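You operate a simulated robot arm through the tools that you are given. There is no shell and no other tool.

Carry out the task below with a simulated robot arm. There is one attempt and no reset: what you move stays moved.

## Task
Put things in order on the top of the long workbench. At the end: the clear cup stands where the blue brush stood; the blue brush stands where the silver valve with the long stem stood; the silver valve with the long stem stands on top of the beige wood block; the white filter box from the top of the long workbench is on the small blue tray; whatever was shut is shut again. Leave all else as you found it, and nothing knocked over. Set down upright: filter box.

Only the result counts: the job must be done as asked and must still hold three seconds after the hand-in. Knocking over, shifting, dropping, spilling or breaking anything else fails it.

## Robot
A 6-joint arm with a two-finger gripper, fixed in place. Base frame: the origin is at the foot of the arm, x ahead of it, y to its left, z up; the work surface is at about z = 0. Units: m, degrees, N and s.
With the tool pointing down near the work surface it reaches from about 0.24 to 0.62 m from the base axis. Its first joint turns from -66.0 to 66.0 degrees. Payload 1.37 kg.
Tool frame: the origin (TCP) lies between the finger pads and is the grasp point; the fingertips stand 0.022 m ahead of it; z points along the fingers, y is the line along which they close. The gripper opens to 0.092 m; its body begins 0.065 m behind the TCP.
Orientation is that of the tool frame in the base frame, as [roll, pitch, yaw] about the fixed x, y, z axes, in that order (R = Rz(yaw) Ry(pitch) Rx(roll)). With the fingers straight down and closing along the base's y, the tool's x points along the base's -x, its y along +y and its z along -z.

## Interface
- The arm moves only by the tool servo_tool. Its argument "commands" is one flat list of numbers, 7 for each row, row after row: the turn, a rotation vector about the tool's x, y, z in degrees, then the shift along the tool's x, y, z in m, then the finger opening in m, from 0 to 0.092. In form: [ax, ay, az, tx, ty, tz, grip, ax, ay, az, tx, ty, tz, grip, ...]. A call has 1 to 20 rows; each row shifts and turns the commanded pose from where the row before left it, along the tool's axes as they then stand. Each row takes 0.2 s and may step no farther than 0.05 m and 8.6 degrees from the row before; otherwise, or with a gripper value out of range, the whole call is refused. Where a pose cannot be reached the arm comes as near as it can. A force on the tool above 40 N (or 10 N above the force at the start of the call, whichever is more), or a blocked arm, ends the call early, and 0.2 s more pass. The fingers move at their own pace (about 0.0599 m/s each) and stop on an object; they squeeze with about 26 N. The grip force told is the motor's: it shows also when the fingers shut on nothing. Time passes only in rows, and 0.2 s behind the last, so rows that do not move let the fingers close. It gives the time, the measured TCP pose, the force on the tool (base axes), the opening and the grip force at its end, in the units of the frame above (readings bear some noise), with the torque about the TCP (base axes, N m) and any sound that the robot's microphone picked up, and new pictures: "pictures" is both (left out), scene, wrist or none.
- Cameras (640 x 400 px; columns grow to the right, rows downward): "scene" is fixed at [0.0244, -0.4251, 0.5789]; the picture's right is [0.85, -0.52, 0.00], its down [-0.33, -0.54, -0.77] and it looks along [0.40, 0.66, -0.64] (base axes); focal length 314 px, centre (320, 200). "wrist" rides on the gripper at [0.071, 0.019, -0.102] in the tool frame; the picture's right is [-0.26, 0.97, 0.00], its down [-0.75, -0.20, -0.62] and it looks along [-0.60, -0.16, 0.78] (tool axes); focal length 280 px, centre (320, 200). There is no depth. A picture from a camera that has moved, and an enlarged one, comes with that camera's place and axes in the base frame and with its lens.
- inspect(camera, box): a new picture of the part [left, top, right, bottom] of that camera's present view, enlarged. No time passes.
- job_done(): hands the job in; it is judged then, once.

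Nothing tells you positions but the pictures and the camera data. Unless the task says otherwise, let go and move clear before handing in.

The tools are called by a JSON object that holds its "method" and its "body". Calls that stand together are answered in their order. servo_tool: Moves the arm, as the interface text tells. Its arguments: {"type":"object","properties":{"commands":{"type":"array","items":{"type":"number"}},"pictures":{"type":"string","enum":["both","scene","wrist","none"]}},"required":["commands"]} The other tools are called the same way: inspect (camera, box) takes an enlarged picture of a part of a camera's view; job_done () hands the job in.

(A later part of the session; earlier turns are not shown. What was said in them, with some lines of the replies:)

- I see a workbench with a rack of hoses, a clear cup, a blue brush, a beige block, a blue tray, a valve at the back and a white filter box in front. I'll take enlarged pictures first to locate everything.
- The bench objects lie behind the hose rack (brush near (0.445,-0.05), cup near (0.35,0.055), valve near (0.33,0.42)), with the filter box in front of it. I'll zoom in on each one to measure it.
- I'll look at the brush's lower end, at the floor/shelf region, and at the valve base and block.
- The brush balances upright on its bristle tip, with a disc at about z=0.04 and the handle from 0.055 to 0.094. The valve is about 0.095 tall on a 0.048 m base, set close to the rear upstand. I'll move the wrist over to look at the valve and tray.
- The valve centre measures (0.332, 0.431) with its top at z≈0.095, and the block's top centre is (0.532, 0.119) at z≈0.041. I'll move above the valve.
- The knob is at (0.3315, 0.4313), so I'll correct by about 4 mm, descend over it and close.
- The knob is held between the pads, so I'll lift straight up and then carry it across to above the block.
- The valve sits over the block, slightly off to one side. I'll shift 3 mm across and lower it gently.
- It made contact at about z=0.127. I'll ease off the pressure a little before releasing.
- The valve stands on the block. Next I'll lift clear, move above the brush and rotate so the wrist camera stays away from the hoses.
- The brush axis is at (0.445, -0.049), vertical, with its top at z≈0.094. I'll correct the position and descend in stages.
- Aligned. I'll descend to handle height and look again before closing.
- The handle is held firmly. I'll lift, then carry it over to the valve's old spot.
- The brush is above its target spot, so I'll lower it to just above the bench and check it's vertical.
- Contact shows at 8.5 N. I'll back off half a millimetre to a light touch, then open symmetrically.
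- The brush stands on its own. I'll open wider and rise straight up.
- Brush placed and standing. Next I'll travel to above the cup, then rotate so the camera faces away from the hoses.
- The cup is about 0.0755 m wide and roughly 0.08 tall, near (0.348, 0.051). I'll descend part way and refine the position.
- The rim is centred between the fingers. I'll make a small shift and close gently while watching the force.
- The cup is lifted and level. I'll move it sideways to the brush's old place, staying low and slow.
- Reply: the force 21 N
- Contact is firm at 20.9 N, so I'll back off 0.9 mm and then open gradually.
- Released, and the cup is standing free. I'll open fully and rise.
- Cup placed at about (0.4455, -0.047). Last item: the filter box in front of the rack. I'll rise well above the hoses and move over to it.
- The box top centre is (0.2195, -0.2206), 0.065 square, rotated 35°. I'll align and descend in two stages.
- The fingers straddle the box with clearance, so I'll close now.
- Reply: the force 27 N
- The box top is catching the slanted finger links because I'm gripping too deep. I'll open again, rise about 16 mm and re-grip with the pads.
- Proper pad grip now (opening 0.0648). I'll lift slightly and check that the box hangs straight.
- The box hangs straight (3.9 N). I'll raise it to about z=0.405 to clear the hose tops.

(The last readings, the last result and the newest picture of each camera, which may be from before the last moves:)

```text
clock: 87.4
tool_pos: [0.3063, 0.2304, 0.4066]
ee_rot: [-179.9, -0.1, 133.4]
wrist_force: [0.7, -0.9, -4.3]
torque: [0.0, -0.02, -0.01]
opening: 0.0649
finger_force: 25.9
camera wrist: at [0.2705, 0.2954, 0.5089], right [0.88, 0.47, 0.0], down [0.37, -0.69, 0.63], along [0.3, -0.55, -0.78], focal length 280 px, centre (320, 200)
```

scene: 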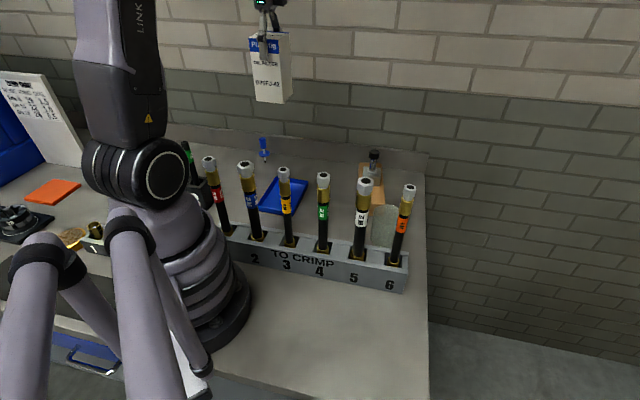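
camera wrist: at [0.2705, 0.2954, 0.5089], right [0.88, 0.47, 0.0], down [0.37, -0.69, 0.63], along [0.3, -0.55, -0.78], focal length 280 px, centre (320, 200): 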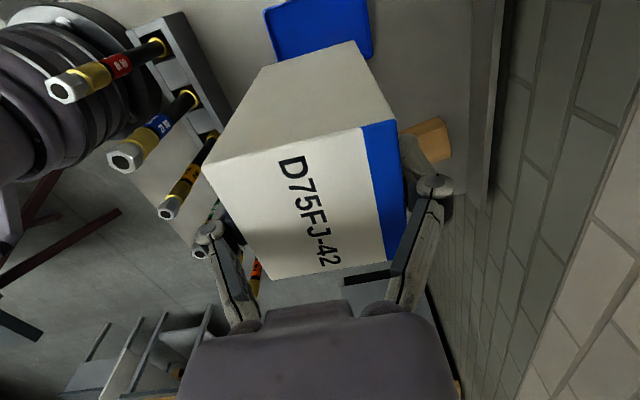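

Above the tray now. I'll lower partway and check alignment.

{"method": "servo_tool", "body": {"commands": [0, 0, 0, 0, 0, 0.04, 0.058, 0, 0, 0, 0, 0, 0.045, 0.058, 0, 0, 0, 0, 0, 0.045, 0.058, 0, 0, 0, 0, 0, 0.045, 0.058, 0, 0, 0, 0, 0, 0.045, 0.058, 0, 0, 0, 0, 0, 0.02, 0.058, 0, 0, 0, 0, 0, 0, 0.058, 0, 0, 0, 0, 0, 0, 0.058]}}

{"method": "inspect", "body": {"camera": "scene", "box": [230, 100, 350, 240]}}

{"method": "inspect", "body": {"camera": "wrist", "box": [160, 0, 460, 200]}}

```text
clock: 89.2
tool_pos: [0.3066, 0.2313, 0.168]
ee_rot: [-180.0, 0.0, 133.4]
wrist_force: [0.1, 1.1, -4.8]
torque: [0.0, 0.02, -0.01]
opening: 0.0648
finger_force: 25.8
camera wrist: at [0.2712, 0.2948, 0.2687], right [0.88, 0.47, 0.0], down [0.37, -0.69, 0.62], along [0.3, -0.55, -0.78], focal length 280 px, centre (320, 200)
```

scene: 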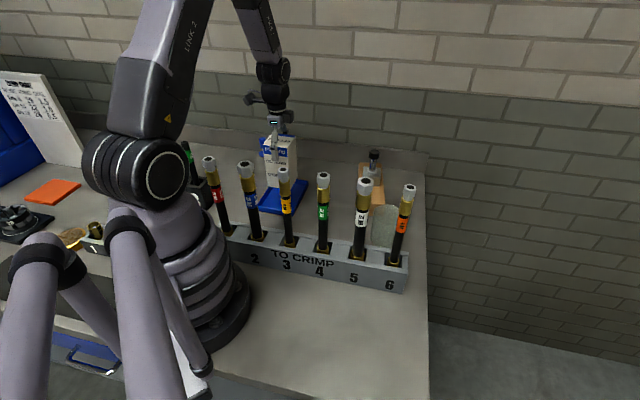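
wrist: 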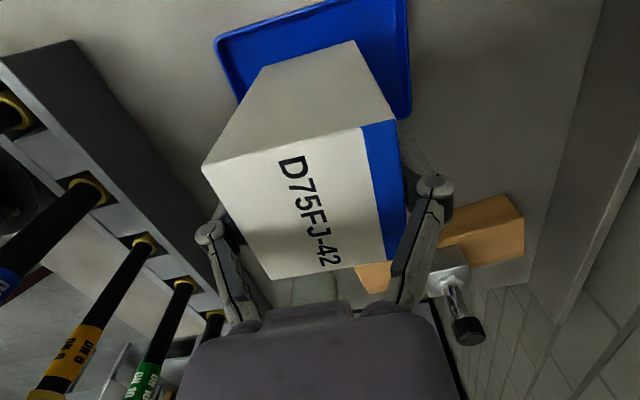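

```text
2.86 times, centred on (290, 170) of scene
camera zoom: at [0.0244, -0.4251, 0.5789], right [0.85, -0.52, 0.0], down [-0.33, -0.54, -0.77], along [0.4, 0.66, -0.64], focal length 896 px, centre (406, 286)
```

zoom: 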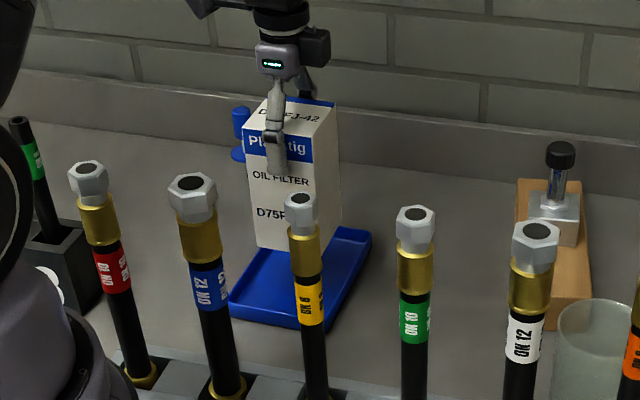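

```text
2.00 times, centred on (310, 100) of wrist
camera zoom: at [0.2712, 0.2948, 0.2687], right [0.88, 0.47, 0.0], down [0.37, -0.69, 0.62], along [0.3, -0.55, -0.78], focal length 561 px, centre (340, 400)
```

zoom: 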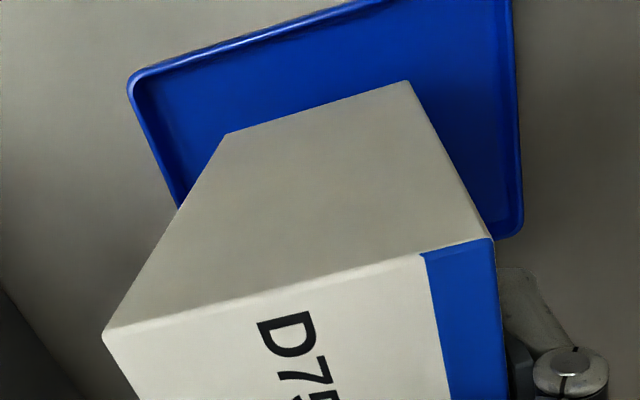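

Alignment with the tray is good. I'll lower further.

{"method": "servo_tool", "body": {"commands": [0, 0, 0, 0, 0, 0.02, 0.058, 0, 0, 0, 0, 0, 0.02, 0.058, 0, 0, 0, 0, 0, 0.01, 0.058, 0, 0, 0, 0, 0, 0, 0.058, 0, 0, 0, 0, 0, 0, 0.058]}}

{"method": "inspect", "body": {"camera": "scene", "box": [240, 120, 320, 230]}}

{"method": "inspect", "body": {"camera": "wrist", "box": [160, 0, 460, 200]}}

```text
clock: 90.4
tool_pos: [0.3064, 0.2313, 0.1156]
ee_rot: [-180.0, 0.0, 133.4]
wrist_force: [1.2, 0.0, -3.3]
torque: [0.0, -0.02, 0.0]
opening: 0.0648
finger_force: 25.9
camera wrist: at [0.271, 0.2959, 0.2174], right [0.88, 0.47, 0.0], down [0.37, -0.69, 0.62], along [0.3, -0.55, -0.78], focal length 280 px, centre (320, 200)
```

scene: 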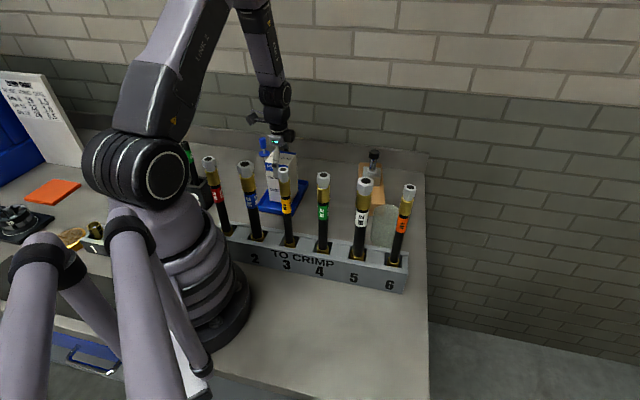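
wrist: 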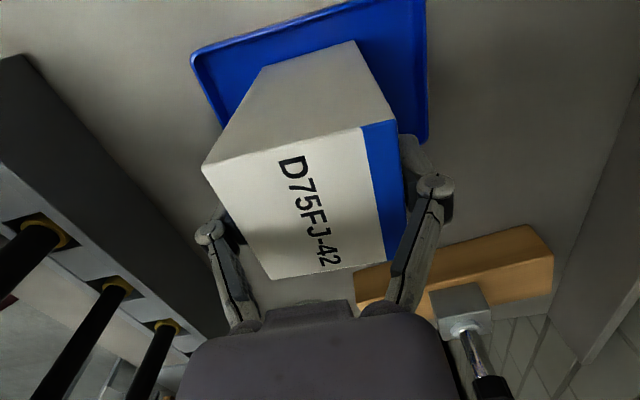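

```text
3.64 times, centred on (280, 175) of scene
camera zoom: at [0.0244, -0.4251, 0.5789], right [0.85, -0.52, 0.0], down [-0.33, -0.54, -0.77], along [0.4, 0.66, -0.64], focal length 1140 px, centre (466, 291)
```

zoom: 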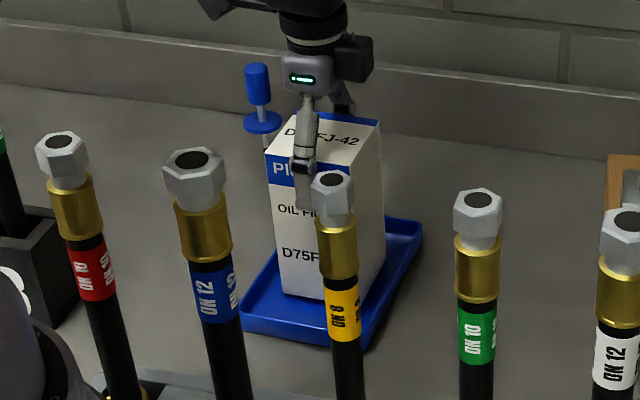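

```text
2.00 times, centred on (310, 100) of wrist
camera zoom: at [0.271, 0.2959, 0.2174], right [0.88, 0.47, 0.0], down [0.37, -0.69, 0.62], along [0.3, -0.55, -0.78], focal length 561 px, centre (340, 400)
```

zoom: 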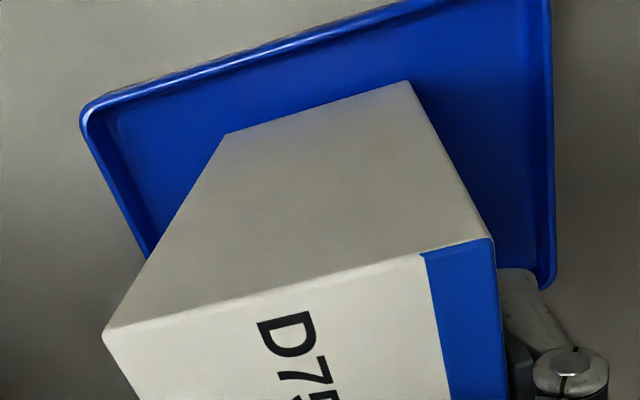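

{"method": "servo_tool", "body": {"commands": [0, 0, 0, 0.003, 0, 0, 0.058, 0, 0, 0, 0, 0, 0.002, 0.058, 0, 0, 0, 0, 0, 0, 0.058], "pictures": "none"}}

{"method": "servo_tool", "body": {"commands": [0, 0, 0, 0, 0, 0.0015, 0.058, 0, 0, 0, 0, 0, 0, 0.058], "pictures": "none"}}

{"method": "servo_tool", "body": {"commands": [0, 0, 0, 0, 0, 0.001, 0.058, 0, 0, 0, 0, 0, 0, 0.058], "pictures": "none"}}

```text
clock: 91.2
tool_pos: [0.3025, 0.2331, 0.1134]
ee_rot: [-180.0, 0.0, 133.5]
wrist_force: [0.0, -0.6, -4.4]
torque: [0.01, 0.02, 0.0]
opening: 0.0648
finger_force: 25.8
```

```text
clock: 91.8
tool_pos: [0.3016, 0.2329, 0.1126]
ee_rot: [-180.0, 0.0, 133.4]
wrist_force: [-0.3, 0.8, -5.0]
torque: [0.0, 0.02, 0.02]
opening: 0.0648
finger_force: 26.1
```

```text
clock: 92.4
tool_pos: [0.3034, 0.2335, 0.1108]
ee_rot: [-180.0, 0.1, 133.4]
wrist_force: [1.0, -0.1, -4.7]
torque: [0.0, -0.01, -0.02]
opening: 0.0648
finger_force: 26.4
```

{"method": "servo_tool", "body": {"commands": [0, 0, 0, 0, 0, 0.0008, 0.058, 0, 0, 0, 0, 0, 0, 0.058], "pictures": "none"}}

{"method": "servo_tool", "body": {"commands": [0, 0, 0, 0, 0, 0.0006, 0.058, 0, 0, 0, 0, 0, 0, 0.058], "pictures": "none"}}

```text
clock: 93.0
tool_pos: [0.3033, 0.2333, 0.1102]
ee_rot: [179.9, 0.0, 133.4]
wrist_force: [-1.2, -1.4, 3.8]
torque: [-0.1, -0.08, 0.0]
opening: 0.0649
finger_force: 25.7
```

```text
clock: 93.6
tool_pos: [0.3024, 0.233, 0.1122]
ee_rot: [179.9, 0.0, 133.5]
wrist_force: [-2.3, -0.5, 21.9]
torque: [-0.01, 0.13, 0.01]
opening: 0.065
finger_force: 26.1
```

Contact with the tray floor. I'll back off and then release gently.

{"method": "servo_tool", "body": {"commands": [0, 0, 0, 0, 0, -0.0007, 0.058, 0, 0, 0, 0, 0, 0, 0.058], "pictures": "none"}}

```text
clock: 94.2
tool_pos: [0.3036, 0.2335, 0.1107]
ee_rot: [179.9, 0.0, 133.5]
wrist_force: [-3.2, 4.7, 9.1]
torque: [0.47, -0.07, 0.09]
opening: 0.065
finger_force: 26.1
```

{"method": "servo_tool", "body": {"commands": [0, 0, 0, 0, 0, -0.0004, 0.058, 0, 0, 0, 0, 0, 0, 0.058], "pictures": "none"}}

```text
clock: 94.8
tool_pos: [0.3041, 0.2326, 0.1102]
ee_rot: [-179.9, -0.1, 133.4]
wrist_force: [0.3, 0.2, -3.9]
torque: [0.0, -0.12, -0.02]
opening: 0.0645
finger_force: 26.4
```

{"method": "servo_tool", "body": {"commands": [0, 0, 0, 0, 0, 0.0002, 0.058, 0, 0, 0, 0, 0, 0, 0.06, 0, 0, 0, 0, 0, 0, 0.064, 0, 0, 0, 0, 0, 0, 0.066, 0, 0, 0, 0, 0, 0, 0.069, 0, 0, 0, 0, 0, 0, 0.072, 0, 0, 0, 0, 0, 0, 0.072]}}

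{"method": "inspect", "body": {"camera": "scene", "box": [240, 120, 320, 230]}}

{"method": "inspect", "body": {"camera": "wrist", "box": [160, 0, 480, 300]}}

```text
clock: 96.4
tool_pos: [0.3031, 0.2334, 0.1116]
ee_rot: [-180.0, 0.0, 133.4]
wrist_force: [-0.6, -0.2, -0.1]
torque: [-0.01, 0.0, -0.02]
opening: 0.0721
finger_force: 0.1
camera wrist: at [0.2682, 0.2974, 0.213], right [0.88, 0.47, 0.0], down [0.37, -0.69, 0.62], along [0.3, -0.55, -0.78], focal length 280 px, centre (320, 200)
```

scene: 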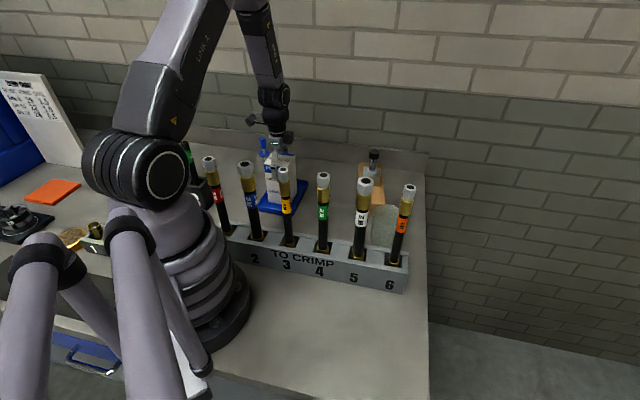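
wrist: 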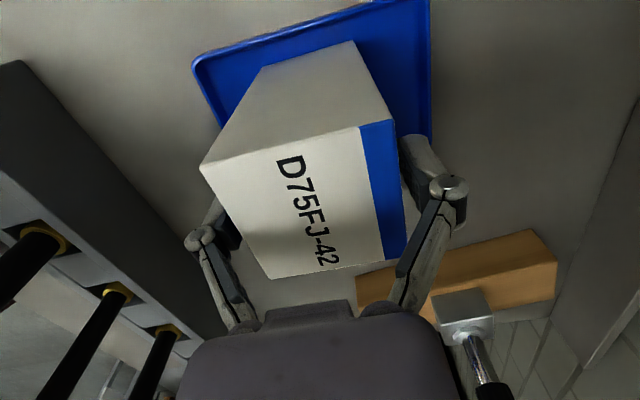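

```text
3.64 times, centred on (280, 175) of scene
camera zoom: at [0.0244, -0.4251, 0.5789], right [0.85, -0.52, 0.0], down [-0.33, -0.54, -0.77], along [0.4, 0.66, -0.64], focal length 1140 px, centre (466, 291)
```

zoom: 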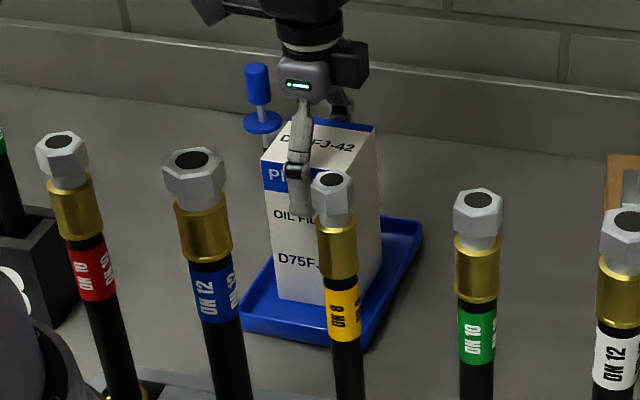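

```text
1.33 times, centred on (320, 150) of wrist
camera zoom: at [0.2682, 0.2974, 0.213], right [0.88, 0.47, 0.0], down [0.37, -0.69, 0.62], along [0.3, -0.55, -0.78], focal length 374 px, centre (320, 267)
```

zoom: 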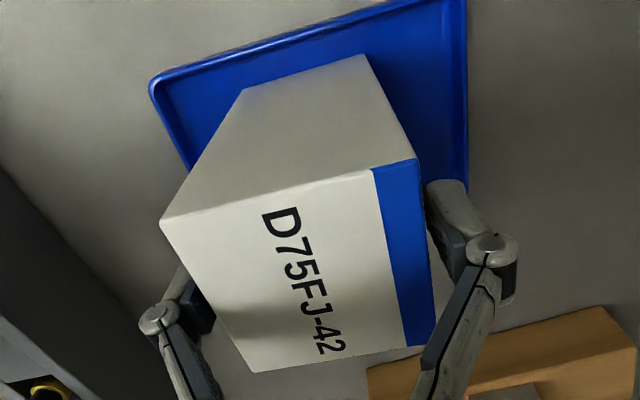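

The box is released and upright in the tray. I'll open fully, rise clear and take a final look.

{"method": "servo_tool", "body": {"commands": [0, 0, 0, 0, 0, 0, 0.085, 0, 0, 0, 0, 0, 0, 0.092, 0, 0, 0, 0, 0, 0, 0.092, 0, 0, 0, 0, 0, -0.02, 0.092, 0, 0, 0, 0, 0, -0.04, 0.092, 0, 0, 0, 0, 0, -0.045, 0.092, 0, 0, 0, 0, 0, -0.045, 0.092, 0, 0, 0, 0, 0, -0.045, 0.092, 0, 0, 0, 0, 0, 0, 0.092, 0, 0, 0, 0, 0, 0, 0.092]}}

{"method": "inspect", "body": {"camera": "scene", "box": [160, 120, 440, 295]}}

{"method": "inspect", "body": {"camera": "wrist", "box": [200, 0, 440, 150]}}

```text
clock: 98.6
tool_pos: [0.3005, 0.2316, 0.3065]
ee_rot: [179.9, 0.1, 133.5]
wrist_force: [0.0, -0.8, -0.6]
torque: [0.0, 0.01, 0.01]
opening: 0.0921
finger_force: 0.0
camera wrist: at [0.2655, 0.296, 0.4081], right [0.88, 0.47, 0.0], down [0.37, -0.69, 0.63], along [0.3, -0.55, -0.78], focal length 280 px, centre (320, 200)
```

scene: 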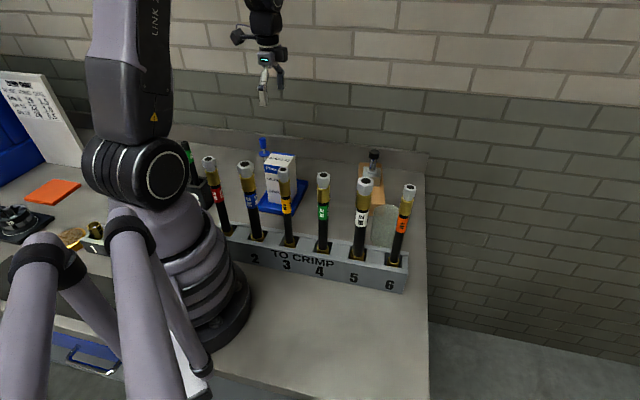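
wrist: 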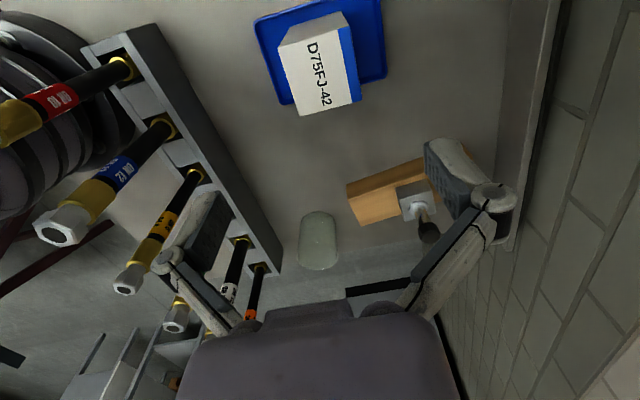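

```text
2.29 times, centred on (300, 208) of scene
camera zoom: at [0.0244, -0.4251, 0.5789], right [0.85, -0.52, 0.0], down [-0.33, -0.54, -0.77], along [0.4, 0.66, -0.64], focal length 717 px, centre (366, 183)
```

zoom: 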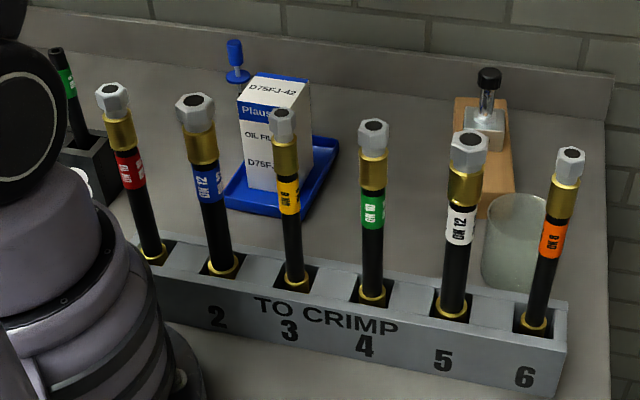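

```text
2.67 times, centred on (320, 75) of wrist
camera zoom: at [0.2655, 0.296, 0.4081], right [0.88, 0.47, 0.0], down [0.37, -0.69, 0.63], along [0.3, -0.55, -0.78], focal length 748 px, centre (320, 533)
```

zoom: 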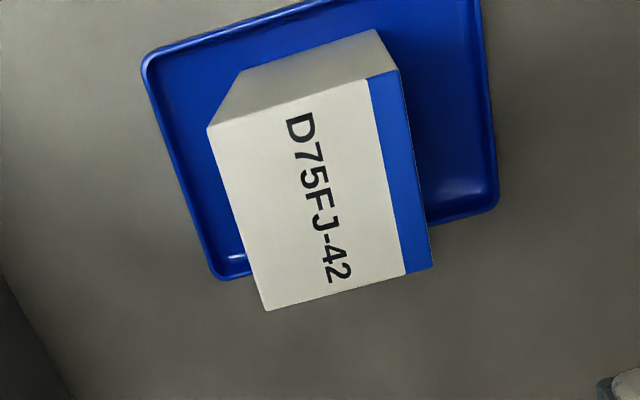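

Everything is where it should be: the valve is on the block, the brush stands at the valve's old spot, the cup is at the brush's old spot, and the box is upright in the tray. I opened nothing, and the gripper is empty and clear. One last check that the brush and cup are steady.

{"method": "servo_tool", "body": {"commands": [0, 0, 0, 0, 0, 0, 0.092, 0, 0, 0, 0, 0, 0, 0.092, 0, 0, 0, 0, 0, 0, 0.092, 0, 0, 0, 0, 0, 0, 0.092, 0, 0, 0, 0, 0, 0, 0.092], "pictures": "none"}}

{"method": "inspect", "body": {"camera": "scene", "box": [236, 125, 316, 225]}}

{"method": "inspect", "body": {"camera": "scene", "box": [330, 140, 430, 260]}}

```text
clock: 99.8
tool_pos: [0.301, 0.2316, 0.3061]
ee_rot: [-180.0, 0.0, 133.3]
wrist_force: [-0.2, -0.4, 0.3]
torque: [0.0, 0.02, 0.0]
opening: 0.0919
finger_force: 0.1
```

```text
4.00 times, centred on (276, 175) of scene
camera zoom: at [0.0244, -0.4251, 0.5789], right [0.85, -0.52, 0.0], down [-0.33, -0.54, -0.77], along [0.4, 0.66, -0.64], focal length 1254 px, centre (496, 300)
```

zoom: 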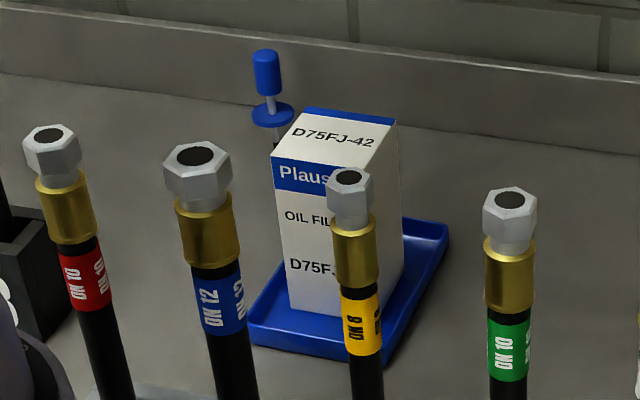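

```text
3.33 times, centred on (380, 200) of scene
camera zoom: at [0.0244, -0.4251, 0.5789], right [0.85, -0.52, 0.0], down [-0.33, -0.54, -0.77], along [0.4, 0.66, -0.64], focal length 1045 px, centre (120, 200)
```

zoom: 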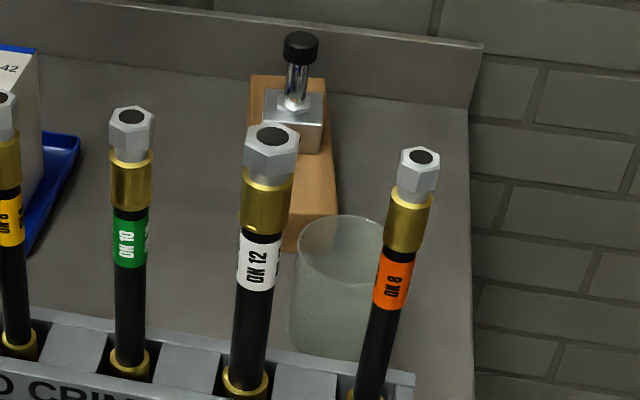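

All the objects are standing steady in their required places and the gripper is clear, so I'm handing the job in.

{"method": "job_done", "body": {}}

```text
The job is handed in.
```

The job is handed in, and a last look showed everything standing upright and steady:

- **Valve:** it stands near the middle of the beige wood block's top.
- **Brush:** it stands on its own where the valve stood, within about 2 mm.
- **Cup:** it stands where the brush stood, within about 3 mm.
- **Filter box:** it is upright in the small blue tray, lined up with the tray's sides. My first grip on the box was too deep, so I let go and gripped it again higher up; the box shifted only slightly.
- **Everything else:** I opened nothing, and nothing was knocked over. The rack, hoses, tray and block look as they were.

The gripper is empty and clear of the bench.
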